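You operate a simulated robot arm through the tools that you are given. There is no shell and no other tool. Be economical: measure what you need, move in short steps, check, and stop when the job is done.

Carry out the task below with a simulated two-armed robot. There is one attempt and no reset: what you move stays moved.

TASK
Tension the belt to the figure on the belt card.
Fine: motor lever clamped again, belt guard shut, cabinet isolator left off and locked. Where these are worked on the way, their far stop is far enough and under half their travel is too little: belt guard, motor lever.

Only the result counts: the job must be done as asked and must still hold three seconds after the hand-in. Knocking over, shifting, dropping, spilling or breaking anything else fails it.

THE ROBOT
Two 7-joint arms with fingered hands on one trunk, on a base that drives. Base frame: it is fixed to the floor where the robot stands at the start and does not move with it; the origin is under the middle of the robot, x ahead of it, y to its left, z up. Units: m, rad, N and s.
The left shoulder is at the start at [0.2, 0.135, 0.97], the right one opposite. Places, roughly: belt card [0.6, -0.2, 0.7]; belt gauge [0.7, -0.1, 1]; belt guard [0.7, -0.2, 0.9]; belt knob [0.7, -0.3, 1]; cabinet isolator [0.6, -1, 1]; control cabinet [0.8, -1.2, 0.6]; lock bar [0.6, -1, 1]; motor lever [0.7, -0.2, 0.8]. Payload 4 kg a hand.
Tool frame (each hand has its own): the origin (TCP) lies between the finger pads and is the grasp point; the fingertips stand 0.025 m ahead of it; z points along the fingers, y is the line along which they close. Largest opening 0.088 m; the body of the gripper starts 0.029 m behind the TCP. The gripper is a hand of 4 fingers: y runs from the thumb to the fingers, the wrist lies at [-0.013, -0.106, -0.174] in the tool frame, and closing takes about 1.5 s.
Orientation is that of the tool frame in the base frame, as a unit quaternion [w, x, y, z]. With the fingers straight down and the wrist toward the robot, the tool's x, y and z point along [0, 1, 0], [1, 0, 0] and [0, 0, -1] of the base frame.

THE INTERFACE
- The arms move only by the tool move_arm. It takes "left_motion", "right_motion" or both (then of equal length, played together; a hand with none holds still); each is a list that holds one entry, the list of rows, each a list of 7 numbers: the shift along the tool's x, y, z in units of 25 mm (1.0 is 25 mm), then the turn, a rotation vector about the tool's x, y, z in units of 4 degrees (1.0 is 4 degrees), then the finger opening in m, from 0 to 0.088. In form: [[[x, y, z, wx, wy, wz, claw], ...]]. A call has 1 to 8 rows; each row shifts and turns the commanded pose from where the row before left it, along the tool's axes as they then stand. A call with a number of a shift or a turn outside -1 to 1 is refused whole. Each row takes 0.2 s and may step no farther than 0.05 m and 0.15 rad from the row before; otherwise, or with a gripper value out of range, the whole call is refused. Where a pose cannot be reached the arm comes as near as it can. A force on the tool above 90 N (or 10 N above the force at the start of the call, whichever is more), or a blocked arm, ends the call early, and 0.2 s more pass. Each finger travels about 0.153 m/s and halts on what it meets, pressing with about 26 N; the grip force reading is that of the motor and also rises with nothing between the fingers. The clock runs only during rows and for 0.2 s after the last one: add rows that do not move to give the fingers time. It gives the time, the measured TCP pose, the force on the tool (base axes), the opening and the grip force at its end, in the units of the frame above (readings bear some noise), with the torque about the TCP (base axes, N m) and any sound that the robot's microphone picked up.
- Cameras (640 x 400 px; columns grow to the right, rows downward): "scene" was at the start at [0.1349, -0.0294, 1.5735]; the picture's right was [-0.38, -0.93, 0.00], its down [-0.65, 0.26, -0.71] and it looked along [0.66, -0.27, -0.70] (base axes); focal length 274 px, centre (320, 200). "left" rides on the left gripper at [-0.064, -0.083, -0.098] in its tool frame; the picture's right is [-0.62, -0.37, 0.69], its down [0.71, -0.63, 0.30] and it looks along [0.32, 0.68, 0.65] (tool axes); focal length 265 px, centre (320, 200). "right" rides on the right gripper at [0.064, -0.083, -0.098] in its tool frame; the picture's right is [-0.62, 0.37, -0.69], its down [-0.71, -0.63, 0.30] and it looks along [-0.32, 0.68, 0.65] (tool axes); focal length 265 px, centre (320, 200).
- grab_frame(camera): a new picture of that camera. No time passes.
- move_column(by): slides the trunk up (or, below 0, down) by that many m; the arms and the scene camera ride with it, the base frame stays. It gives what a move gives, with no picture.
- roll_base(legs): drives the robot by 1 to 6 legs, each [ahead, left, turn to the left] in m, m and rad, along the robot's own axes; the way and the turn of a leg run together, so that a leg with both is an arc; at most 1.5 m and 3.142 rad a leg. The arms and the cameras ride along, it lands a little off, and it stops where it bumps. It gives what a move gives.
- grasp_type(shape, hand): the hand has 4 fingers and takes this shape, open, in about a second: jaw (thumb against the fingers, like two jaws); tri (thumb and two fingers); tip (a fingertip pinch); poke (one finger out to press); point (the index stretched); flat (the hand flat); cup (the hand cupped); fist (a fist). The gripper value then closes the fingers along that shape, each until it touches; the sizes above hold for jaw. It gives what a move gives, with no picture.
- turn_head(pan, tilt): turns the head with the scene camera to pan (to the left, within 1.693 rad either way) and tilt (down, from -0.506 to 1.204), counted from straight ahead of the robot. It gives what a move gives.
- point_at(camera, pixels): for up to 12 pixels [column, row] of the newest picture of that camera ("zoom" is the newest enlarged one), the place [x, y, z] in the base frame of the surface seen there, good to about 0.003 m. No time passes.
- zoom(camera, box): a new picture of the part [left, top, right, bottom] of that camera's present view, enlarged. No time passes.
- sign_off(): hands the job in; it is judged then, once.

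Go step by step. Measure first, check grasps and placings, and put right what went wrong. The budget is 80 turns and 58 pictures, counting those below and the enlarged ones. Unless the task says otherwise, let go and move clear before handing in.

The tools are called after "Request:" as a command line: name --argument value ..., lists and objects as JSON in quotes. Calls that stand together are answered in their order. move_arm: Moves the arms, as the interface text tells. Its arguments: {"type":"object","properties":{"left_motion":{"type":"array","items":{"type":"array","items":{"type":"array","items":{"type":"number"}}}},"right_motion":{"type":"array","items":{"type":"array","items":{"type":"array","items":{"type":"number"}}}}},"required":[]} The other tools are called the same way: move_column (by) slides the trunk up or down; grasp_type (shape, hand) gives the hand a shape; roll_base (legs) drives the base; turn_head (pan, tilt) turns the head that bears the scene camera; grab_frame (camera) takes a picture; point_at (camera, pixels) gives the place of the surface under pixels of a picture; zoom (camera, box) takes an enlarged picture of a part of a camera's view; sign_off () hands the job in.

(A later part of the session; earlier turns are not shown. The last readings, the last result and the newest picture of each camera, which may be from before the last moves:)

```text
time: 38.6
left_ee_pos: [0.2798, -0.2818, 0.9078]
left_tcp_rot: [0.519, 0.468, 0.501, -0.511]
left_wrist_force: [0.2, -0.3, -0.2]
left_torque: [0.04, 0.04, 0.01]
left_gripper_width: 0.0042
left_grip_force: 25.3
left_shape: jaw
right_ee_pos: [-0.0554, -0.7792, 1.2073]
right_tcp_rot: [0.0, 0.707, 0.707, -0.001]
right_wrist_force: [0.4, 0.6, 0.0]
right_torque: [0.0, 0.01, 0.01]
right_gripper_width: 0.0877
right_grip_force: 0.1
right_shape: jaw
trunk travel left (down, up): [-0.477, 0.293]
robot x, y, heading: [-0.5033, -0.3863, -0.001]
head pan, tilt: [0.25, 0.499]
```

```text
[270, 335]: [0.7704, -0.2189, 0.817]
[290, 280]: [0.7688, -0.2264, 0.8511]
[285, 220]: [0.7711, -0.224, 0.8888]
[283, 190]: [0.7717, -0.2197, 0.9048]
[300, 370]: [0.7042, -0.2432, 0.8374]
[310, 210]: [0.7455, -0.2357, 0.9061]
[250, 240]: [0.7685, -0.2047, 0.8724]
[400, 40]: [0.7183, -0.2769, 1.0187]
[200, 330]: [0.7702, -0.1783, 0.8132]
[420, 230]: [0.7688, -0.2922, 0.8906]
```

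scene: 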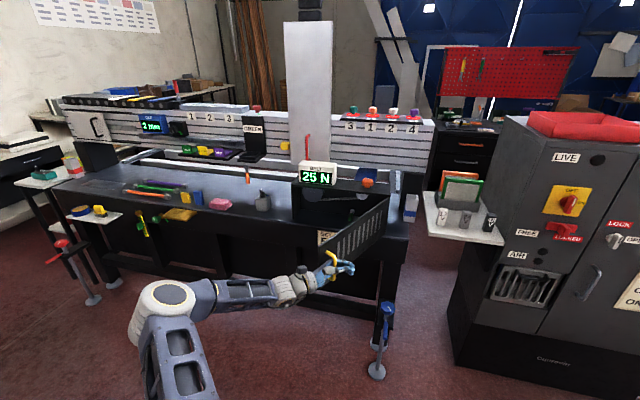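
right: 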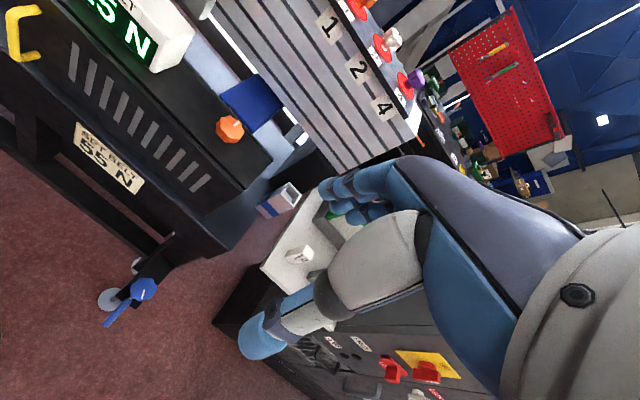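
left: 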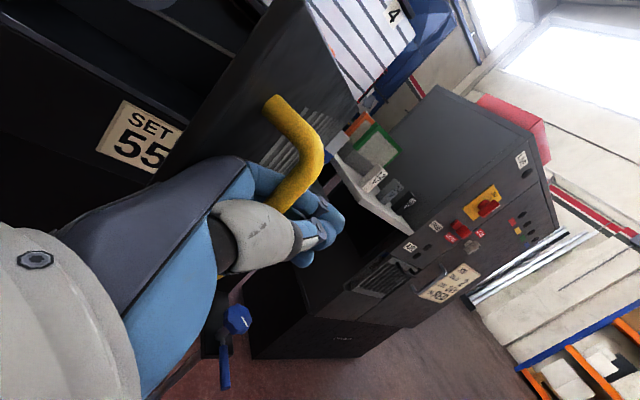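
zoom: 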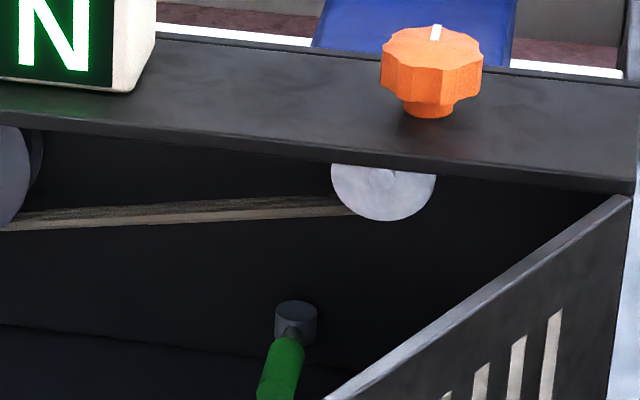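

Request:
zoom --camera "scene" --box '[335, 195, 375, 225]'

Request:
point_at --camera "zoom" --pixels '[[275, 155], [275, 135], [280, 190], [285, 165], [270, 230], [262, 270], [255, 300], [245, 320], [300, 165], [230, 200], [260, 340]]'

```text
13.33 times, centred on (355, 210) of scene
```

zoom: 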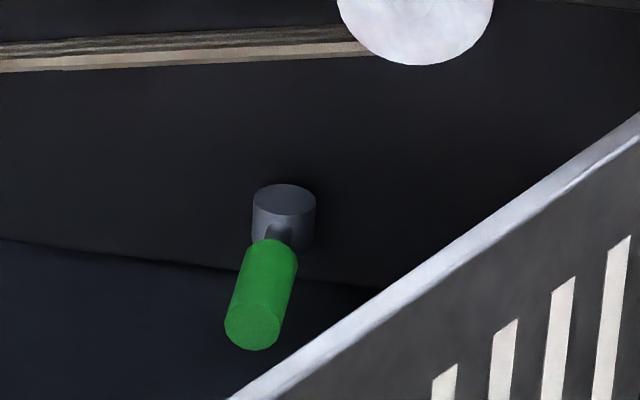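

```text
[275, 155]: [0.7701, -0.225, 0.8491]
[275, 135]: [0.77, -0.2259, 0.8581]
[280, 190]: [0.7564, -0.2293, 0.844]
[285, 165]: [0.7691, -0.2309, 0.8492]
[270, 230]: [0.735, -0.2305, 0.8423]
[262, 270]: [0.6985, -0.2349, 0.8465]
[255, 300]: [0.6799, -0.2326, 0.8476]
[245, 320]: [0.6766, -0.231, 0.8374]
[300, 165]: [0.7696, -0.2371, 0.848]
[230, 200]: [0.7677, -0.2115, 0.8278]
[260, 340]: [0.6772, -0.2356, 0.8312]
```

The lever is a green handle pointing at me (tip ≈[0.676,−0.233,0.84]) on a vertical hub at x≈0.75. First measure the panel before releasing.

Request:
grab_frame --camera "scene"

Request:
point_at --camera "scene" --pixels '[[321, 247], [350, 230], [386, 200], [322, 270], [335, 255], [329, 266], [387, 310], [377, 372]]'

Request:
zoom --camera "scene" --box '[280, 220, 400, 310]'

```text
30 pictures are left
```

scene: 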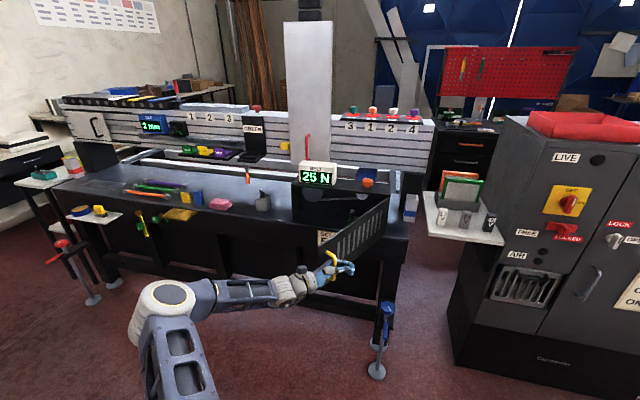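

```text
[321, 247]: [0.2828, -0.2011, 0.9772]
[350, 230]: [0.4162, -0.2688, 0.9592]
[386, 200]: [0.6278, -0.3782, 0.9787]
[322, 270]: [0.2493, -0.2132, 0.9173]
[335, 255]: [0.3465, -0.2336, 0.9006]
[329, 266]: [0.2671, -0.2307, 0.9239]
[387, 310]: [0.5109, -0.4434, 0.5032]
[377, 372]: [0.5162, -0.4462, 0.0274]
```

```text
4.44 times, centred on (340, 265) of scene
```

zoom: 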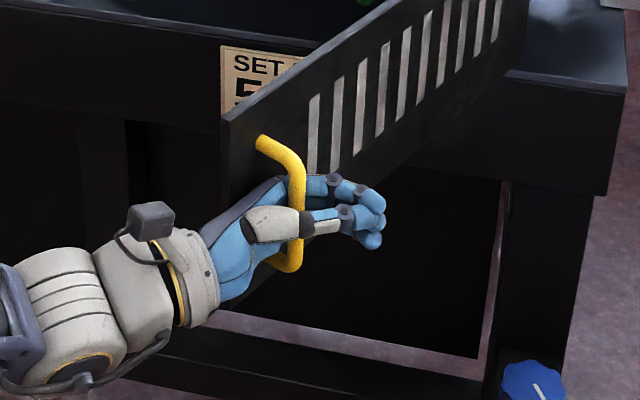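

Panel runs from (0.65,−0.385) to (0.283,−0.201), about 63° open. Release a little and slide out to the left.

Request:
move_arm --left_motion '[[[0, 0, 0, 0, 0, 0, 0.035], [0, 0, 0, 0, 0, 0, 0.035], [0, 0, 0, 0, 0, 0, 0.035]]]'

Request:
roll_base --legs '[[-0.01, 0.05, 0], [0, 0.08, 0]]'

Request:
grab_frame --camera "scene"

```text
time: 39.4
left_ee_pos: [0.2802, -0.2808, 0.9071]
left_tcp_rot: [0.52, 0.468, 0.5, -0.511]
left_wrist_force: [0.4, -0.9, -0.3]
left_torque: [-0.02, 0.01, 0.0]
left_gripper_width: 0.0346
left_grip_force: 0.0
left_shape: jaw
right_ee_pos: [-0.055, -0.7793, 1.2081]
right_tcp_rot: [0.0, 0.707, 0.707, 0.0]
right_wrist_force: [0.1, 0.6, -0.3]
right_torque: [-0.02, -0.01, -0.03]
right_gripper_width: 0.0874
right_grip_force: 0.0
right_shape: jaw
trunk travel left (down, up): [-0.477, 0.293]
robot x, y, heading: [-0.5048, -0.3814, -0.001]
head pan, tilt: [0.25, 0.499]
```

```text
time: 40.8
left_ee_pos: [0.276, -0.2177, 0.9087]
left_tcp_rot: [0.52, 0.466, 0.501, -0.512]
left_wrist_force: [23.0, -8.6, -5.0]
left_torque: [-0.29, 0.17, 0.88]
left_gripper_width: 0.0442
left_grip_force: 0.1
left_shape: jaw
right_ee_pos: [-0.0622, -0.7128, 1.2061]
right_tcp_rot: [0.0, 0.707, 0.708, 0.0]
right_wrist_force: [-0.1, 0.8, 0.4]
right_torque: [0.02, 0.01, 0.0]
right_gripper_width: 0.0876
right_grip_force: 0.0
right_shape: jaw
trunk travel left (down, up): [-0.477, 0.293]
robot x, y, heading: [-0.5111, -0.318, -0.003]
head pan, tilt: [0.25, 0.499]
stopped in leg 2: the force on the tool passed its limit (the readings are from after the stop); the commanded pose is now the measured one
```

```text
28 pictures are left
```

scene: 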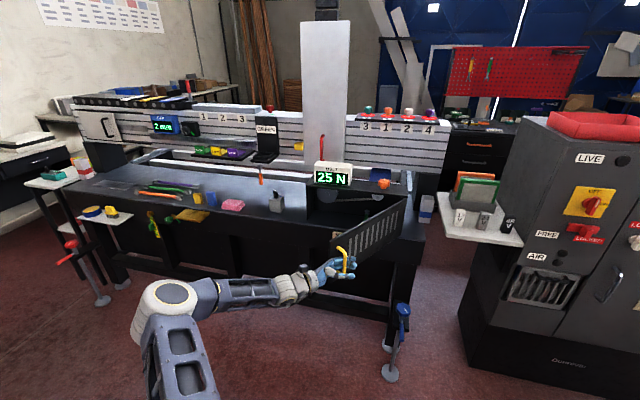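

Request:
zoom --camera "left" --box '[160, 80, 440, 330]'

```text
1.60 times, centred on (300, 205) of left
```

zoom: 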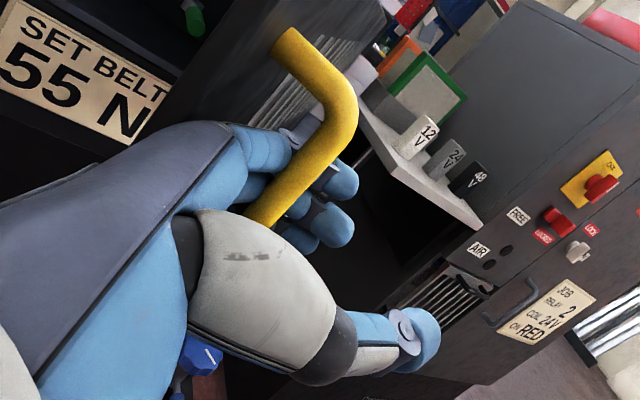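

The fingers are still hooked behind the bar. Rotate the hand toward the panel's direction about the bar while opening a bit.

Request:
move_arm --left_motion '[[[0, 0, 0, -1, 0, 0, 0.05], [0, 0, 0, -1, 0, 0, 0.05], [0, 0, 0, -1, 0, 0, 0.055], [0, 0, 0, -1, 0, 0, 0.055], [0, 0, 0, -1, 0, 0, 0.055], [0, 0, 0, -1, 0, 0, 0.06], [0, 0, 0, -1, 0, 0, 0.06], [0, 0, 0, -1, 0, 0, 0.06]]]'

Request:
zoom --camera "left" --box '[160, 80, 440, 330]'

```text
time: 42.5
left_ee_pos: [0.2723, -0.216, 0.9127]
left_tcp_rot: [0.627, 0.307, 0.622, -0.355]
left_wrist_force: [25.8, -13.4, -2.7]
left_torque: [-0.19, -0.18, -0.73]
left_gripper_width: 0.0651
left_grip_force: 0.0
left_shape: jaw
left hand out of reach, approached as far as the arm can: row 8
right_ee_pos: [-0.0614, -0.7121, 1.2062]
right_tcp_rot: [0.001, 0.706, 0.708, 0.0]
right_wrist_force: [0.0, 0.8, 0.1]
right_torque: [-0.02, 0.01, -0.02]
right_gripper_width: 0.0878
right_grip_force: 0.1
right_shape: jaw
trunk travel left (down, up): [-0.477, 0.293]
robot x, y, heading: [-0.5073, -0.3154, -0.0]
head pan, tilt: [0.25, 0.499]
```

```text
1.60 times, centred on (300, 205) of left
```

zoom: 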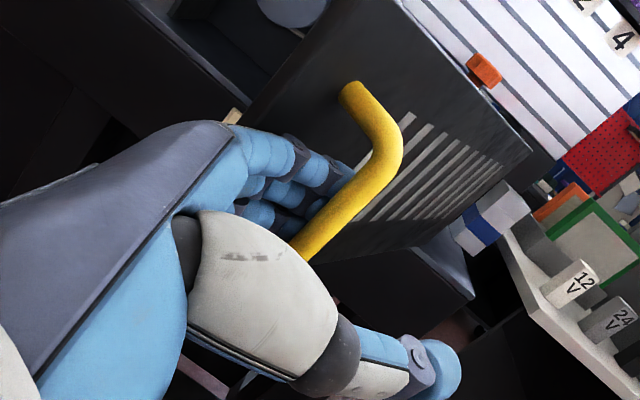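

Now the fingers lie along the panel. Back out along the hand's own axis.

Request:
roll_base --legs '[[-0.03, 0.035, 0], [-0.04, 0.06, 0]]'

Request:
zoom --camera "left" --box '[160, 80, 440, 330]'

```text
time: 44.1
left_ee_pos: [0.2009, -0.1176, 0.9142]
left_tcp_rot: [0.629, 0.307, 0.621, -0.354]
left_wrist_force: [0.8, -0.4, 0.9]
left_torque: [0.01, 0.01, 0.01]
left_gripper_width: 0.0602
left_grip_force: 0.1
left_shape: jaw
right_ee_pos: [-0.1313, -0.6161, 1.2063]
right_tcp_rot: [-0.001, 0.707, 0.707, 0.0]
right_wrist_force: [0.6, -0.5, -0.1]
right_torque: [0.02, -0.01, -0.01]
right_gripper_width: 0.0874
right_grip_force: 0.1
right_shape: jaw
trunk travel left (down, up): [-0.477, 0.293]
robot x, y, heading: [-0.5837, -0.2186, 0.004]
head pan, tilt: [0.25, 0.499]
```

```text
1.60 times, centred on (300, 205) of left
```

zoom: 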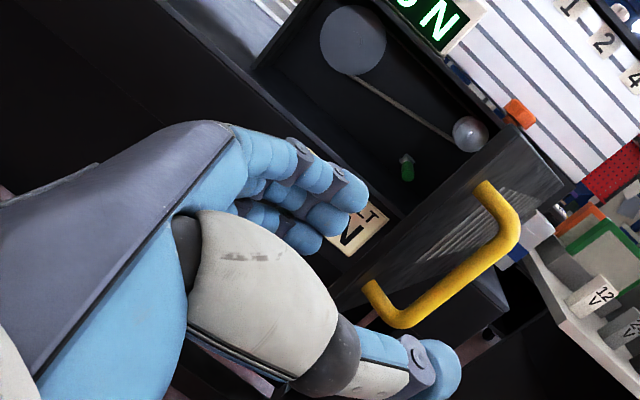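

The hand is free. Reorient it to point forward-and-down at 45° (natural pose) for the lever.

Request:
move_arm --left_motion '[[[0, 0, 0, -0.147, 0.987, 0.834, 0.06], [0, 0, 0, -0.147, 0.987, 0.834, 0.06], [0, 0, 0, -0.147, 0.987, 0.834, 0.06], [0, 0, 0, -0.147, 0.987, 0.834, 0.06], [0, 0, 0, -0.147, 0.987, 0.834, 0.06], [0, 0, 0, -0.147, 0.987, 0.834, 0.06], [0, 0, 0, -0.147, 0.987, 0.834, 0.06], [0, 0, 0, -0.147, 0.987, 0.834, 0.06]]]'

Request:
move_arm --left_motion '[[[0, 0, 0, -0.147, 0.987, 0.834, 0.06], [0, 0, 0, -0.147, 0.987, 0.834, 0.06], [0, 0, 0, -0.147, 0.987, 0.834, 0.06], [0, 0, 0, -0.147, 0.987, 0.834, 0.06], [0, 0, 0, -0.147, 0.987, 0.834, 0.06], [0, 0, 0, -0.147, 0.987, 0.834, 0.06], [0, 0, 0, -0.147, 0.987, 0.834, 0.06], [0, 0, 0, -0.147, 0.987, 0.834, 0.06]]]'

Request:
move_arm --left_motion '[[[0, 0, 0, -0.147, 0.987, 0.834, 0.06], [0, 0, 0, -0.147, 0.987, 0.834, 0.06], [0, 0, 0, 0, 0, 0, 0.06]]]'

Request:
grasp_type --hand "left" --shape "poke"

Request:
grab_frame --camera "left"

```text
time: 45.9
left_ee_pos: [0.1835, -0.0803, 0.9218]
left_tcp_rot: [0.512, 0.499, 0.695, -0.08]
left_wrist_force: [-0.1, 0.9, -0.7]
left_torque: [0.0, 0.01, 0.03]
left_gripper_width: 0.0599
left_grip_force: 0.1
left_shape: jaw
left hand out of reach, approached as far as the arm can: row 6, 7, 8
right_ee_pos: [-0.1332, -0.6147, 1.2074]
right_tcp_rot: [-0.001, 0.707, 0.707, 0.001]
right_wrist_force: [0.4, -0.1, -0.7]
right_torque: [0.02, 0.01, -0.02]
right_gripper_width: 0.0878
right_grip_force: 0.0
right_shape: jaw
trunk travel left (down, up): [-0.477, 0.293]
robot x, y, heading: [-0.5845, -0.2172, 0.004]
head pan, tilt: [0.25, 0.499]
```

```text
time: 47.7
left_ee_pos: [0.123, 0.0492, 1.004]
left_tcp_rot: [0.331, 0.626, 0.676, 0.203]
left_wrist_force: [-0.4, -0.7, -0.7]
left_torque: [-0.01, 0.01, 0.01]
left_gripper_width: 0.0601
left_grip_force: 0.0
left_shape: jaw
left hand out of reach, approached as far as the arm can: row 1, 2, 3, 4, 5, 6, 7, 8
right_ee_pos: [-0.1328, -0.6146, 1.2065]
right_tcp_rot: [0.0, 0.707, 0.707, 0.0]
right_wrist_force: [0.8, -0.2, -0.5]
right_torque: [0.0, -0.01, -0.01]
right_gripper_width: 0.0881
right_grip_force: 0.0
right_shape: jaw
trunk travel left (down, up): [-0.477, 0.293]
robot x, y, heading: [-0.58, -0.2229, -0.0]
head pan, tilt: [0.25, 0.499]
```

```text
time: 48.5
left_ee_pos: [0.1223, 0.0618, 1.0599]
left_tcp_rot: [0.278, 0.647, 0.658, 0.266]
left_wrist_force: [-0.3, -0.3, 0.3]
left_torque: [0.01, 0.01, -0.03]
left_gripper_width: 0.0601
left_grip_force: 0.0
left_shape: jaw
left hand out of reach, approached as far as the arm can: row 1, 2
right_ee_pos: [-0.1335, -0.6148, 1.209]
right_tcp_rot: [0.0, 0.707, 0.707, 0.0]
right_wrist_force: [-0.2, 0.6, 0.5]
right_torque: [-0.01, -0.03, 0.0]
right_gripper_width: 0.0877
right_grip_force: 0.1
right_shape: jaw
trunk travel left (down, up): [-0.477, 0.293]
robot x, y, heading: [-0.5808, -0.2198, -0.001]
head pan, tilt: [0.25, 0.499]
```

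```text
time: 49.4
left_ee_pos: [0.1222, 0.0611, 1.0605]
left_tcp_rot: [0.278, 0.646, 0.659, 0.267]
left_wrist_force: [-0.2, -1.0, -0.9]
left_torque: [-0.04, -0.03, 0.0]
left_gripper_width: 0.0002
left_grip_force: 0.1
left_shape: poke
right_ee_pos: [-0.132, -0.6157, 1.2083]
right_tcp_rot: [0.0, 0.707, 0.707, 0.0]
right_wrist_force: [-0.9, 0.0, -0.1]
right_torque: [0.0, 0.01, -0.01]
right_gripper_width: 0.0878
right_grip_force: 0.0
right_shape: jaw
trunk travel left (down, up): [-0.477, 0.293]
robot x, y, heading: [-0.5861, -0.2201, 0.006]
head pan, tilt: [0.25, 0.499]
```

```text
24 pictures are left
```

left: 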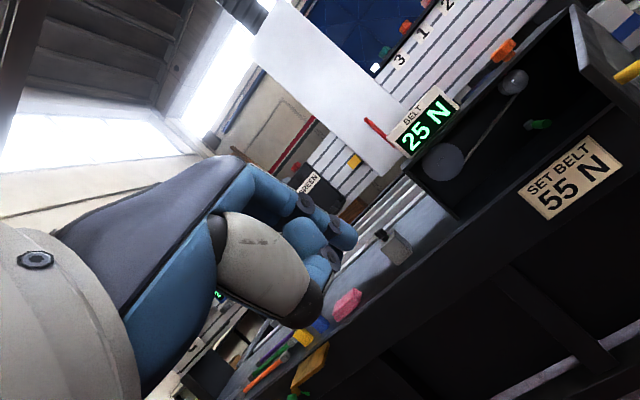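

The hand points forward-down as wanted. Shift it toward the robot's middle line and raise the column a little so the arm will pass left of the open guard.

Request:
move_arm --left_motion '[[[-1, 0, 0, 0, 0, 0, 0], [-1, 0, 0, 0, 0, 0, 0], [-1, 0, 0, 0, 0, 0, 0], [-1, 0, 0, 0, 0, 0, 0], [-1, 0, 0, 0, 0, 0, 0], [-1, 0, 0, 0, 0, 0, 0], [-1, 0, 0, 0, 0, 0, 0], [-1, 0, 0, 0, 0, 0, 0]]]'

Request:
move_column --by 0.1

Request:
move_arm --left_motion '[[[-0.5, -0.7, 0.7, 0, 0, 0, 0], [0, -0.7, 0.7, 0, 0, 0, 0], [0, -0.7, 0.7, 0, 0, 0, 0], [0, -0.7, 0.7, 0, 0, 0, 0], [0, -0.7, 0.7, 0, 0, 0, 0], [0, -0.7, 0.7, 0, 0, 0, 0]]]'

```text
time: 51.2
left_ee_pos: [0.0879, -0.0317, 1.1045]
left_tcp_rot: [0.277, 0.649, 0.654, 0.272]
left_wrist_force: [-0.1, -0.5, -0.1]
left_torque: [0.0, -0.02, 0.01]
left_gripper_width: 0.0001
left_grip_force: 0.0
left_shape: poke
left hand out of reach, approached as far as the arm can: row 1, 2, 3, 4, 5, 6, 7, 8
right_ee_pos: [-0.1328, -0.6154, 1.2085]
right_tcp_rot: [-0.001, 0.707, 0.707, -0.001]
right_wrist_force: [-0.6, 0.3, -0.5]
right_torque: [-0.04, 0.01, -0.02]
right_gripper_width: 0.0878
right_grip_force: 0.2
right_shape: jaw
trunk travel left (down, up): [-0.477, 0.293]
robot x, y, heading: [-0.5802, -0.2234, -0.006]
head pan, tilt: [0.25, 0.499]
```

```text
time: 52.5
left_ee_pos: [0.0889, -0.0316, 1.2032]
left_tcp_rot: [0.277, 0.649, 0.654, 0.273]
left_wrist_force: [-0.6, -0.7, -0.2]
left_torque: [0.03, -0.01, -0.02]
left_gripper_width: 0.0
left_grip_force: 0.2
left_shape: poke
right_ee_pos: [-0.1332, -0.615, 1.3072]
right_tcp_rot: [0.0, 0.707, 0.707, 0.0]
right_wrist_force: [0.6, 1.0, -0.1]
right_torque: [0.01, 0.04, 0.06]
right_gripper_width: 0.0881
right_grip_force: 0.1
right_shape: jaw
trunk travel left (down, up): [-0.577, 0.193]
robot x, y, heading: [-0.581, -0.2172, 0.006]
head pan, tilt: [0.25, 0.499]
```

```text
time: 53.9
left_ee_pos: [0.0563, -0.0371, 1.1811]
left_tcp_rot: [0.277, 0.649, 0.654, 0.272]
left_wrist_force: [0.1, 1.2, -0.3]
left_torque: [-0.01, 0.0, -0.02]
left_gripper_width: 0.0001
left_grip_force: 0.1
left_shape: poke
left hand out of reach, approached as far as the arm can: row 1, 2, 3, 4, 5, 6
right_ee_pos: [-0.1321, -0.6147, 1.3064]
right_tcp_rot: [0.0, 0.707, 0.707, 0.0]
right_wrist_force: [-0.7, -0.5, -1.1]
right_torque: [0.01, -0.02, -0.03]
right_gripper_width: 0.0878
right_grip_force: 0.1
right_shape: jaw
trunk travel left (down, up): [-0.577, 0.193]
robot x, y, heading: [-0.5809, -0.2198, -0.001]
head pan, tilt: [0.25, 0.499]
```

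The 45° pose is only reachable with the hand above the shoulder, so I'll work with a low column. Drive to the left of the open guard, turning right so the arm passes clear of it.

Request:
roll_base --legs '[[0.43, 0.139, 0], [0.03, 0, -0.4]]'

Request:
move_column --by -0.22

Request:
turn_head --pan 0.0 --tilt 0.5

Request:
grab_frame --camera "scene"

Request:
grab_frame --camera "left"

```text
time: 57.8
left_ee_pos: [0.5355, -0.1618, 1.1813]
left_tcp_rot: [0.325, 0.765, 0.514, 0.212]
left_wrist_force: [0.0, 0.2, 0.0]
left_torque: [0.02, 0.0, 0.0]
left_gripper_width: 0.0
left_grip_force: 0.1
left_shape: poke
right_ee_pos: [0.1391, -0.6233, 1.3077]
right_tcp_rot: [0.0, 0.831, 0.556, 0.0]
right_wrist_force: [0.4, 0.5, 0.1]
right_torque: [-0.01, -0.02, 0.01]
right_gripper_width: 0.0877
right_grip_force: 0.0
right_shape: jaw
trunk travel left (down, up): [-0.577, 0.193]
robot x, y, heading: [-0.122, -0.0865, -0.393]
head pan, tilt: [0.25, 0.499]
```

```text
time: 60.1
left_ee_pos: [0.5349, -0.1601, 0.9615]
left_tcp_rot: [0.326, 0.765, 0.514, 0.212]
left_wrist_force: [0.7, -0.8, -0.5]
left_torque: [-0.04, -0.01, 0.0]
left_gripper_width: 0.0001
left_grip_force: 0.0
left_shape: poke
right_ee_pos: [0.1393, -0.6225, 1.0877]
right_tcp_rot: [0.0, 0.832, 0.555, 0.0]
right_wrist_force: [0.2, -0.1, 0.1]
right_torque: [-0.02, 0.0, 0.0]
right_gripper_width: 0.0876
right_grip_force: 0.1
right_shape: jaw
trunk travel left (down, up): [-0.357, 0.413]
robot x, y, heading: [-0.1216, -0.0831, -0.394]
head pan, tilt: [0.25, 0.499]
```

```text
time: 60.9
left_ee_pos: [0.5351, -0.161, 0.9621]
left_tcp_rot: [0.325, 0.765, 0.514, 0.212]
left_wrist_force: [0.0, 0.0, 0.0]
left_torque: [0.0, 0.02, 0.01]
left_gripper_width: 0.0
left_grip_force: 0.0
left_shape: poke
right_ee_pos: [0.1394, -0.6243, 1.0866]
right_tcp_rot: [0.0, 0.832, 0.555, 0.0]
right_wrist_force: [0.0, 0.5, 0.4]
right_torque: [-0.01, -0.01, -0.01]
right_gripper_width: 0.0877
right_grip_force: 0.1
right_shape: jaw
trunk travel left (down, up): [-0.357, 0.413]
robot x, y, heading: [-0.1255, -0.0868, -0.394]
head pan, tilt: [0.0, 0.499]
```

```text
23 pictures are left
```

scene: 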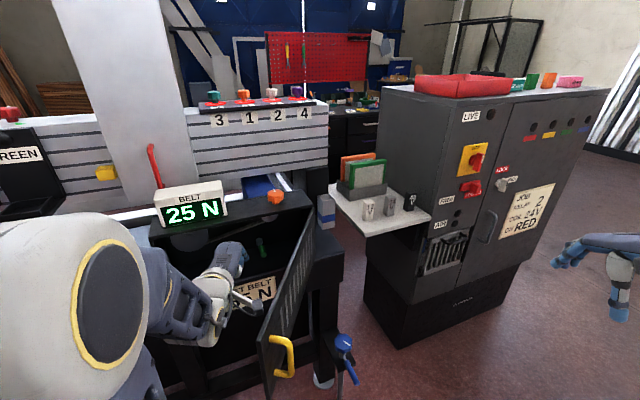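

```text
22 pictures are left
```

left: 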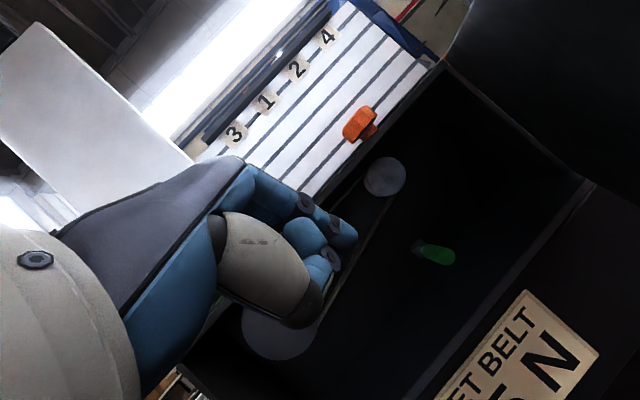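

Good view: index tip near (350,238), lever at (435,252) in the hand picture. Measure both.

Request:
point_at --camera "left" --pixels '[[352, 235], [345, 245], [330, 265], [452, 258], [440, 250], [425, 246], [416, 245], [435, 262], [310, 300], [560, 40]]'

```text
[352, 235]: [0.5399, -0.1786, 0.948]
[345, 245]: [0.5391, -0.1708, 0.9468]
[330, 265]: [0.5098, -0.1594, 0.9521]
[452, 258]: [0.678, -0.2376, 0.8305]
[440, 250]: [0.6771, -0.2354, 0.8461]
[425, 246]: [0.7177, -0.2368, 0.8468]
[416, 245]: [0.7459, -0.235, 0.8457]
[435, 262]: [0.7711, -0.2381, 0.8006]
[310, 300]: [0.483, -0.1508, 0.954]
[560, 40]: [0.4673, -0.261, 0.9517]
```

Tip ≈(0.545,−0.18,0.945). Lower by 0.10 and drive the fingertip in just left of the lever.

Request:
move_column --by -0.1

Request:
roll_base --legs '[[0.15, 0.05, 0]]'

Request:
grab_frame --camera "left"

Request:
point_at --camera "left" --pixels '[[352, 235], [345, 245], [440, 250], [400, 246], [420, 255]]'

```text
time: 62.2
left_ee_pos: [0.5348, -0.1621, 0.8609]
left_tcp_rot: [0.325, 0.765, 0.515, 0.211]
left_wrist_force: [-0.1, 0.5, -0.6]
left_torque: [0.0, -0.01, 0.0]
left_gripper_width: 0.0
left_grip_force: 0.1
left_shape: poke
right_ee_pos: [0.1405, -0.6225, 0.9873]
right_tcp_rot: [0.0, 0.832, 0.555, 0.0]
right_wrist_force: [0.1, -0.6, 1.2]
right_torque: [-0.03, 0.0, 0.03]
right_gripper_width: 0.0872
right_grip_force: 0.1
right_shape: jaw
trunk travel left (down, up): [-0.257, 0.513]
robot x, y, heading: [-0.1251, -0.0899, -0.392]
head pan, tilt: [0.0, 0.499]
```

```text
time: 63.7
left_ee_pos: [0.6937, -0.17, 0.8615]
left_tcp_rot: [0.326, 0.763, 0.515, 0.213]
left_wrist_force: [-0.4, -0.6, 0.0]
left_torque: [0.02, 0.01, 0.01]
left_gripper_width: 0.0002
left_grip_force: 0.0
left_shape: poke
right_ee_pos: [0.298, -0.633, 0.9871]
right_tcp_rot: [-0.001, 0.831, 0.556, 0.0]
right_wrist_force: [0.6, 0.2, -0.4]
right_torque: [-0.02, 0.0, -0.05]
right_gripper_width: 0.0877
right_grip_force: 0.1
right_shape: jaw
trunk travel left (down, up): [-0.257, 0.513]
robot x, y, heading: [0.0363, -0.0947, -0.39]
head pan, tilt: [0.0, 0.499]
```

```text
21 pictures are left
```

left: 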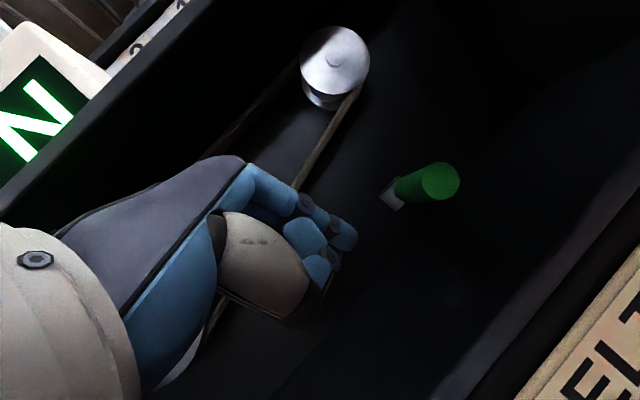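

```text
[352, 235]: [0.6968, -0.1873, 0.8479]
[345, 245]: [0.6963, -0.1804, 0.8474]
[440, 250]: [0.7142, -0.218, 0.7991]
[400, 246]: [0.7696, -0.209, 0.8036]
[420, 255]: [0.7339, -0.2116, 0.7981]
```

Tip at (0.70,−0.187), lever edge at −0.223. Push right gently.

Request:
roll_base --legs '[[0.02, -0.046, 0]]'

Request:
grab_frame --camera "left"

```text
time: 64.6
left_ee_pos: [0.695, -0.2229, 0.8617]
left_tcp_rot: [0.326, 0.764, 0.514, 0.213]
left_wrist_force: [-0.3, 1.1, 1.2]
left_torque: [-0.02, 0.02, 0.01]
left_gripper_width: 0.0
left_grip_force: 0.0
left_shape: poke
right_ee_pos: [0.2996, -0.6848, 0.9876]
right_tcp_rot: [0.0, 0.832, 0.555, 0.0]
right_wrist_force: [-0.9, 0.2, 1.1]
right_torque: [0.0, -0.03, -0.02]
right_gripper_width: 0.0877
right_grip_force: 0.0
right_shape: jaw
trunk travel left (down, up): [-0.257, 0.513]
robot x, y, heading: [0.034, -0.1461, -0.394]
head pan, tilt: [0.0, 0.499]
```

```text
20 pictures are left
```

left: 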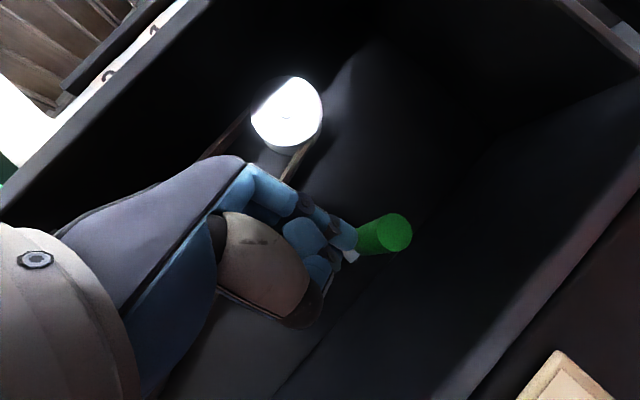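

Request:
point_at --camera "left" --pixels '[[398, 230], [385, 220], [370, 232], [345, 255], [350, 240], [370, 245]]'

```text
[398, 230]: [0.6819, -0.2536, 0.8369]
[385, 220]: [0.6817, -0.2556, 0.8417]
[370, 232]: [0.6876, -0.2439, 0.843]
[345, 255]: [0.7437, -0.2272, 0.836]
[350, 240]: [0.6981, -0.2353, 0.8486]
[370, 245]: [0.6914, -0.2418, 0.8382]
```

The lever follows to the right (tip y now −0.254) without resistance. Continue toward its stop.

Request:
roll_base --legs '[[0.022, -0.035, 0]]'

Request:
grab_frame --camera "left"

Request:
point_at --camera "left" --pixels '[[398, 230], [385, 220], [370, 232], [345, 255], [350, 240], [370, 245], [390, 245], [410, 235]]'

```text
time: 65.6
left_ee_pos: [0.6904, -0.2286, 0.8625]
left_tcp_rot: [0.324, 0.759, 0.522, 0.216]
left_wrist_force: [-0.5, -0.3, -0.2]
left_torque: [0.02, 0.01, -0.01]
left_gripper_width: 0.0
left_grip_force: 0.0
left_shape: poke
right_ee_pos: [0.3085, -0.6972, 0.988]
right_tcp_rot: [0.002, 0.824, 0.566, 0.001]
right_wrist_force: [0.0, -0.2, 1.7]
right_torque: [0.01, 0.03, -0.03]
right_gripper_width: 0.0876
right_grip_force: 0.1
right_shape: jaw
trunk travel left (down, up): [-0.257, 0.513]
robot x, y, heading: [0.0325, -0.1683, -0.366]
head pan, tilt: [0.0, 0.499]
stopped in leg 1: the robot was blocked; the commanded pose is now the measured one
```

```text
19 pictures are left
```

left: 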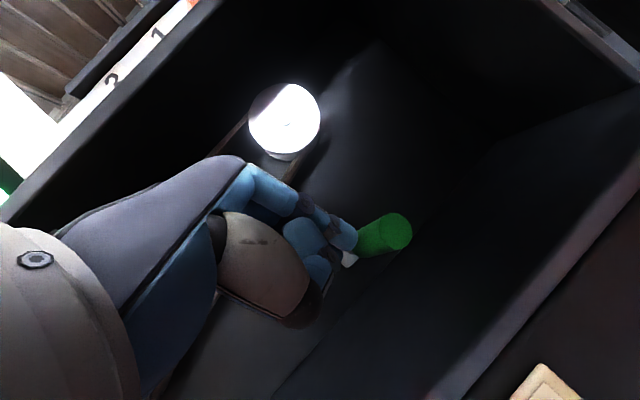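

```text
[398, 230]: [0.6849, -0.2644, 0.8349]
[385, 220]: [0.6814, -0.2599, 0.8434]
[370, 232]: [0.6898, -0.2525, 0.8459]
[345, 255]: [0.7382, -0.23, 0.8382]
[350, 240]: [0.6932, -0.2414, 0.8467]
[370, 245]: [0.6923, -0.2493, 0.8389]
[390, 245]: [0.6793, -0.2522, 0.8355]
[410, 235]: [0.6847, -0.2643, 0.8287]
```

The base is blocked (likely by the guard's edge near the trunk). Use the arm for the push.

Request:
move_arm --left_motion '[[[-0.8, 0.3, 0.3, 0, 0, 0, 0], [-0.8, 0.3, 0.3, 0, 0, 0, 0]]]'

Request:
zoom --camera "scene" --box '[100, 150, 420, 390]'

```text
time: 66.2
left_ee_pos: [0.694, -0.234, 0.8685]
left_tcp_rot: [0.325, 0.761, 0.519, 0.215]
left_wrist_force: [0.0, -0.2, 0.1]
left_torque: [-0.02, -0.01, -0.01]
left_gripper_width: 0.0002
left_grip_force: 0.0
left_shape: poke
left hand out of reach, approached as far as the arm can: row 1, 2
right_ee_pos: [0.3076, -0.6977, 0.9892]
right_tcp_rot: [0.002, 0.825, 0.566, 0.0]
right_wrist_force: [-0.3, -0.1, 0.1]
right_torque: [-0.01, -0.02, 0.0]
right_gripper_width: 0.0875
right_grip_force: 0.0
right_shape: jaw
trunk travel left (down, up): [-0.257, 0.513]
robot x, y, heading: [0.0318, -0.1697, -0.368]
head pan, tilt: [0.0, 0.499]
```

```text
1.67 times, centred on (260, 270) of scene
```

zoom: 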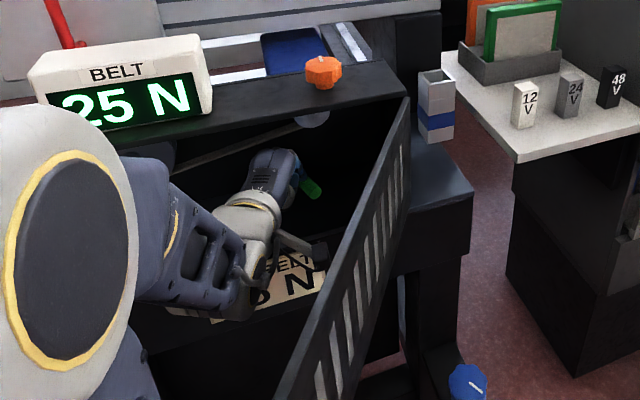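

Pivot the base to the right while shifting it left, so the hand sweeps right without the trunk pressing the guard.

Request:
roll_base --legs '[[0.003, 0.033, -0.15]]'

Request:
grab_frame --camera "left"

Request:
point_at --camera "left" --pixels '[[350, 240], [370, 232], [385, 220], [398, 230], [360, 255], [350, 255], [380, 245]]'

```text
time: 66.9
left_ee_pos: [0.6934, -0.238, 0.8665]
left_tcp_rot: [0.325, 0.764, 0.515, 0.212]
left_wrist_force: [-1.0, 0.6, 0.3]
left_torque: [0.01, -0.01, -0.03]
left_gripper_width: 0.0
left_grip_force: 0.0
left_shape: poke
right_ee_pos: [0.3022, -0.6975, 0.9898]
right_tcp_rot: [0.001, 0.828, 0.561, 0.0]
right_wrist_force: [-0.5, -0.1, -0.2]
right_torque: [0.02, 0.01, -0.01]
right_gripper_width: 0.0878
right_grip_force: 0.0
right_shape: jaw
trunk travel left (down, up): [-0.257, 0.513]
robot x, y, heading: [0.034, -0.1681, -0.376]
head pan, tilt: [0.0, 0.499]
stopped in leg 1: the robot was blocked; the commanded pose is now the measured one
```

```text
17 pictures are left
```

left: 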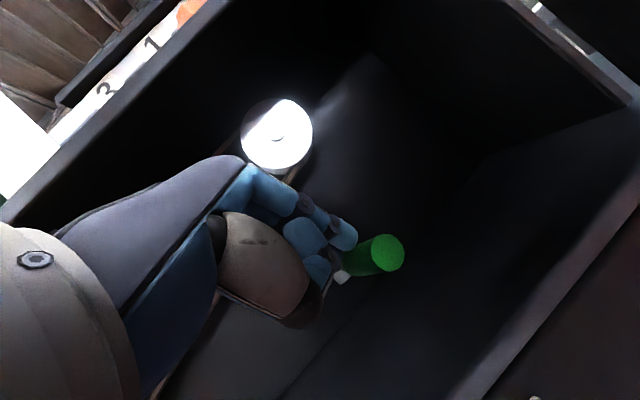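

```text
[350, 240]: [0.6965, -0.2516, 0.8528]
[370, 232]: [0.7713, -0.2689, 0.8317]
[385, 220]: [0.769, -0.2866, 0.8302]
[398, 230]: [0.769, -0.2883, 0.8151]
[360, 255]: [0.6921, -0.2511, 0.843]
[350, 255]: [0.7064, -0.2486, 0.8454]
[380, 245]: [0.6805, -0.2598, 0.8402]
```

Still blocked; look down to see what touches.

Request:
turn_head --pan -0.1 --tilt 1.1

Request:
grab_frame --camera "scene"

```text
time: 67.9
left_ee_pos: [0.6925, -0.2387, 0.8672]
left_tcp_rot: [0.325, 0.764, 0.515, 0.212]
left_wrist_force: [-0.1, -1.1, 1.3]
left_torque: [0.03, -0.02, 0.01]
left_gripper_width: 0.0
left_grip_force: 0.2
left_shape: poke
right_ee_pos: [0.3009, -0.6986, 0.9878]
right_tcp_rot: [0.001, 0.827, 0.561, 0.001]
right_wrist_force: [0.7, -0.2, -0.7]
right_torque: [-0.01, 0.0, 0.0]
right_gripper_width: 0.0877
right_grip_force: 0.1
right_shape: jaw
trunk travel left (down, up): [-0.257, 0.513]
robot x, y, heading: [0.0298, -0.163, -0.383]
head pan, tilt: [-0.099, 1.1]
```

```text
16 pictures are left
```

scene: 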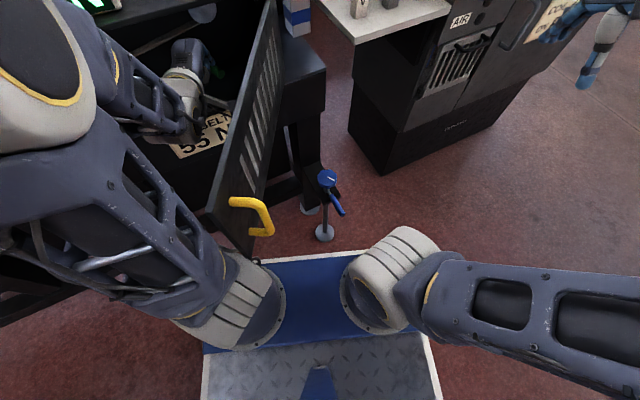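

The left upper arm leans on the guard's edge (215,215). I'll back out, go round to stand further left turned more to the right, and come in diagonally.

Request:
roll_base --legs '[[-0.35, 0, 0], [-0.112, 0.278, 0], [0, 0, -0.367]]'

Request:
turn_head --pan 0.5 --tilt 0.6

Request:
grab_frame --camera "scene"

```text
time: 72.9
left_ee_pos: [0.3006, -0.0482, 0.8651]
left_tcp_rot: [0.357, 0.845, 0.369, 0.151]
left_wrist_force: [0.2, 0.0, -0.6]
left_torque: [0.0, 0.01, -0.04]
left_gripper_width: 0.0
left_grip_force: 0.0
left_shape: poke
right_ee_pos: [-0.2287, -0.336, 0.988]
right_tcp_rot: [0.001, 0.915, 0.402, 0.0]
right_wrist_force: [-0.8, 0.5, -0.9]
right_torque: [0.01, 0.0, -0.01]
right_gripper_width: 0.0877
right_grip_force: 0.1
right_shape: jaw
trunk travel left (down, up): [-0.257, 0.513]
robot x, y, heading: [-0.2899, 0.2584, -0.745]
head pan, tilt: [-0.099, 1.1]
```

```text
time: 73.9
left_ee_pos: [0.3006, -0.0459, 0.8652]
left_tcp_rot: [0.358, 0.845, 0.367, 0.15]
left_wrist_force: [-1.1, -1.0, -0.1]
left_torque: [0.02, 0.0, -0.04]
left_gripper_width: 0.0
left_grip_force: 0.0
left_shape: poke
right_ee_pos: [-0.2294, -0.3372, 0.9863]
right_tcp_rot: [0.001, 0.916, 0.402, 0.001]
right_wrist_force: [0.6, -0.1, -0.3]
right_torque: [-0.03, 0.02, 0.04]
right_gripper_width: 0.0874
right_grip_force: 0.0
right_shape: jaw
trunk travel left (down, up): [-0.257, 0.513]
robot x, y, heading: [-0.2908, 0.2563, -0.741]
head pan, tilt: [0.499, 0.6]
```

```text
15 pictures are left
```

scene: 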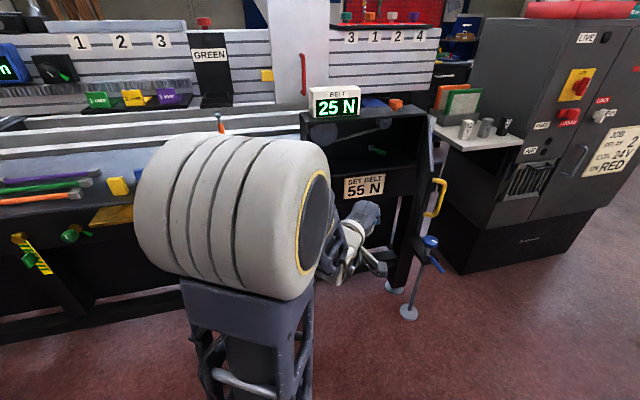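

The guard has swung wider. Measure the guard edge and the lever (382,152).

Request:
zoom --camera "scene" --box '[340, 120, 460, 210]'

Request:
point_at --camera "scene" --pixels '[[382, 152], [378, 153], [388, 151], [425, 145], [422, 190], [440, 180], [430, 118]]'

```text
4.44 times, centred on (400, 165) of scene
```

zoom: 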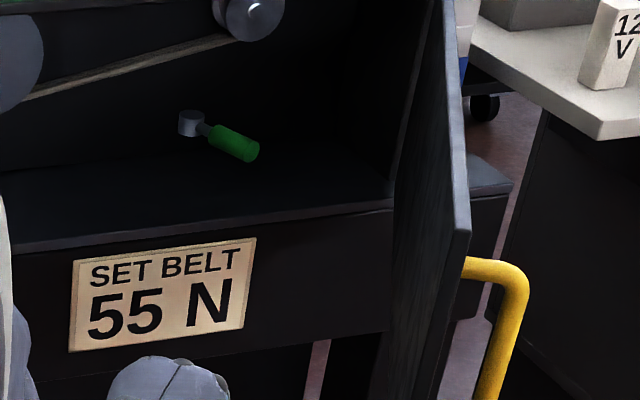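

```text
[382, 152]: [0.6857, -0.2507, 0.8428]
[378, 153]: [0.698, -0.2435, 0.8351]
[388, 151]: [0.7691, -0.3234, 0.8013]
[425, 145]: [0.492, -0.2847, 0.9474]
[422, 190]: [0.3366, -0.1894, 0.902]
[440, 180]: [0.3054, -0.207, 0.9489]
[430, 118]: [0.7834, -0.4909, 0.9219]
```

The lever has turned only ~20° right so far; the guard rests about 61° open. Approach diagonally, left of the lever.

Request:
move_column --by -0.012

Request:
roll_base --legs '[[0.25, 0.165, 0], [0.12, 0, 0]]'

Request:
grab_frame --camera "left"

Request:
point_at --camera "left" --pixels '[[350, 240], [345, 247], [400, 240], [420, 240], [380, 240], [440, 240], [400, 220], [420, 215]]'

```text
time: 74.5
left_ee_pos: [0.3005, -0.0482, 0.8532]
left_tcp_rot: [0.357, 0.845, 0.368, 0.15]
left_wrist_force: [0.0, -0.2, -0.7]
left_torque: [-0.02, -0.01, 0.01]
left_gripper_width: 0.0001
left_grip_force: 0.0
left_shape: poke
right_ee_pos: [-0.2288, -0.3368, 0.9743]
right_tcp_rot: [0.0, 0.916, 0.402, 0.001]
right_wrist_force: [1.2, -0.2, 0.0]
right_torque: [0.01, 0.0, -0.02]
right_gripper_width: 0.088
right_grip_force: 0.1
right_shape: jaw
trunk travel left (down, up): [-0.245, 0.525]
robot x, y, heading: [-0.2904, 0.261, -0.748]
head pan, tilt: [0.499, 0.6]
```

```text
time: 77.4
left_ee_pos: [0.6848, -0.1733, 0.8537]
left_tcp_rot: [0.357, 0.846, 0.368, 0.15]
left_wrist_force: [-0.1, 0.1, -0.6]
left_torque: [-0.04, 0.0, 0.01]
left_gripper_width: 0.0002
left_grip_force: 0.0
left_shape: poke
right_ee_pos: [0.1571, -0.4635, 0.9754]
right_tcp_rot: [0.001, 0.916, 0.402, 0.0]
right_wrist_force: [-0.4, 0.8, -0.3]
right_torque: [0.0, -0.03, -0.01]
right_gripper_width: 0.0877
right_grip_force: 0.0
right_shape: jaw
trunk travel left (down, up): [-0.245, 0.525]
robot x, y, heading: [0.0917, 0.1288, -0.741]
head pan, tilt: [0.499, 0.6]
```

```text
13 pictures are left
```

left: 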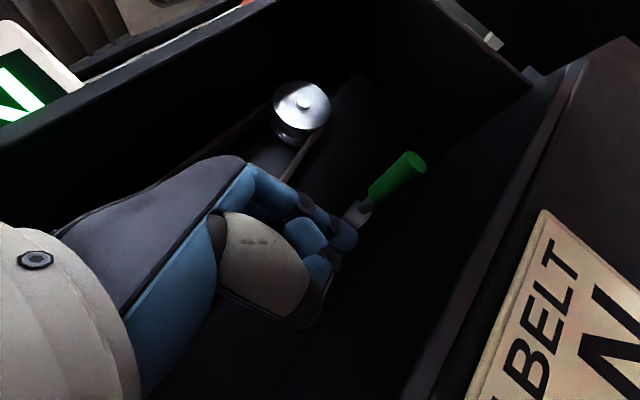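

```text
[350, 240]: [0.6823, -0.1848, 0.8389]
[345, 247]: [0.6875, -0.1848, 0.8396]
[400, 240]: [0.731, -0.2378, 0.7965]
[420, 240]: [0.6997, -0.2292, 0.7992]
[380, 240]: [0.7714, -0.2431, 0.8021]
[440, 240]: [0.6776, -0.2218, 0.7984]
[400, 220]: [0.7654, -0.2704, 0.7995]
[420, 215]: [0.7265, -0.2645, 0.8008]
```

Tip at (0.685,−0.188), left of the lever. Push right.

Request:
roll_base --legs '[[0.044, -0.041, 0], [0.048, -0.023, 0]]'

Request:
zoom --camera "left" --box '[180, 60, 500, 320]'

Request:
point_at --camera "zoom" --pixels '[[270, 265], [290, 265], [310, 260], [330, 255], [290, 240], [310, 230], [330, 230], [350, 220]]'

```text
time: 78.9
left_ee_pos: [0.707, -0.2824, 0.8512]
left_tcp_rot: [0.355, 0.846, 0.368, 0.149]
left_wrist_force: [-22.4, 11.0, -7.9]
left_torque: [0.18, 0.5, 0.19]
left_gripper_width: 0.0001
left_grip_force: 0.0
left_shape: poke
right_ee_pos: [0.1807, -0.5718, 0.9748]
right_tcp_rot: [0.001, 0.915, 0.404, -0.001]
right_wrist_force: [-0.5, -0.5, 0.3]
right_torque: [0.02, 0.02, 0.0]
right_gripper_width: 0.0877
right_grip_force: 0.1
right_shape: jaw
trunk travel left (down, up): [-0.245, 0.525]
robot x, y, heading: [0.1177, 0.024, -0.741]
head pan, tilt: [0.499, 0.6]
```

```text
1.54 times, centred on (340, 190) of left
```

zoom: 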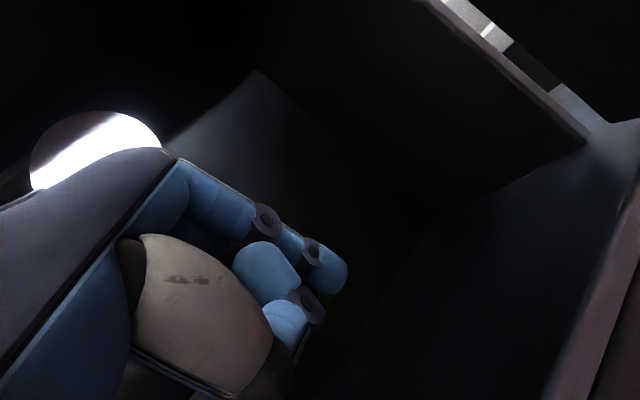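

```text
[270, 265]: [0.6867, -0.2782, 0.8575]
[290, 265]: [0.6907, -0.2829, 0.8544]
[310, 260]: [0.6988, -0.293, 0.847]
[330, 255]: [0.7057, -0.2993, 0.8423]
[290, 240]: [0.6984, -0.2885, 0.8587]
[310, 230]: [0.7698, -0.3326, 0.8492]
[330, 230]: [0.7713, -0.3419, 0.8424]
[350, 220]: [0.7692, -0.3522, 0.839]
```

25 N reaction perpendicular to the lever: probably its stop. Nudge a little more to confirm.

Request:
roll_base --legs '[[0.015, 0.0, 0]]'

```text
time: 79.7
left_ee_pos: [0.7162, -0.2918, 0.8537]
left_tcp_rot: [0.356, 0.846, 0.367, 0.15]
left_wrist_force: [-41.7, 12.4, 31.4]
left_torque: [0.36, 0.26, 0.4]
left_gripper_width: 0.0
left_grip_force: 0.1
left_shape: poke
right_ee_pos: [0.191, -0.5807, 0.9762]
right_tcp_rot: [0.0, 0.915, 0.402, 0.0]
right_wrist_force: [-0.8, 1.1, -0.5]
right_torque: [-0.01, 0.02, 0.0]
right_gripper_width: 0.0879
right_grip_force: 0.1
right_shape: jaw
trunk travel left (down, up): [-0.245, 0.525]
robot x, y, heading: [0.1274, 0.0118, -0.744]
head pan, tilt: [0.499, 0.6]
```

Force is rising and lifting the finger, so it's at the stop. Back out and look at the lever.

Request:
roll_base --legs '[[-0.02, 0.02, 0], [-0.11, 0.03, 0]]'

Request:
grab_frame --camera "left"

Request:
point_at --camera "left" --pixels '[[430, 170], [420, 190], [410, 200], [400, 200], [440, 160], [450, 150], [390, 215]]'

```text
time: 81.3
left_ee_pos: [0.6549, -0.1662, 0.8534]
left_tcp_rot: [0.357, 0.846, 0.367, 0.15]
left_wrist_force: [-0.3, 0.5, -0.1]
left_torque: [0.0, 0.02, 0.01]
left_gripper_width: 0.0003
left_grip_force: 0.1
left_shape: poke
right_ee_pos: [0.1297, -0.4559, 0.9759]
right_tcp_rot: [0.001, 0.916, 0.402, 0.0]
right_wrist_force: [1.2, 0.6, -0.3]
right_torque: [0.01, -0.05, 0.03]
right_gripper_width: 0.0877
right_grip_force: 0.1
right_shape: jaw
trunk travel left (down, up): [-0.245, 0.525]
robot x, y, heading: [0.0665, 0.1385, -0.741]
head pan, tilt: [0.499, 0.6]
```

```text
11 pictures are left
```

left: 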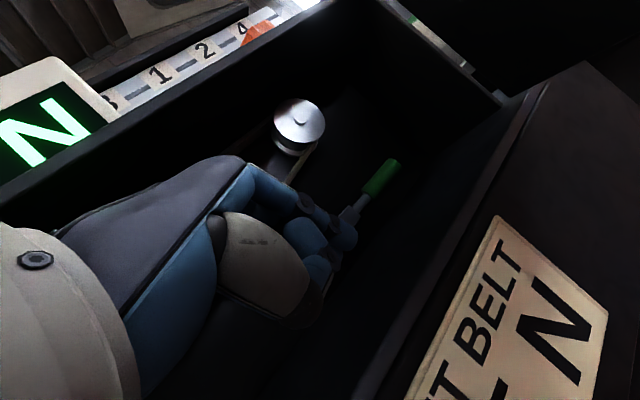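

```text
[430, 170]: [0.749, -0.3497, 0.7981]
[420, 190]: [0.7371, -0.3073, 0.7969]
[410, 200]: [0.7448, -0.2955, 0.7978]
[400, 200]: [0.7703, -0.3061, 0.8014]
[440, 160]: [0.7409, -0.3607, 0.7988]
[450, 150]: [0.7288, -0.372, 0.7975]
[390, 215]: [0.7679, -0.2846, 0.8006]
```

Request:
point_at --camera "left" --pixels '[[392, 166], [380, 180], [370, 192], [360, 205], [350, 215]]'

```text
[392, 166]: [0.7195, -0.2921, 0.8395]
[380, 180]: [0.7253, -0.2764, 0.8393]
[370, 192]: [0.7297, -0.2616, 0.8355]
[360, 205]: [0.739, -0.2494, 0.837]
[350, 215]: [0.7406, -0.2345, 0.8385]
```

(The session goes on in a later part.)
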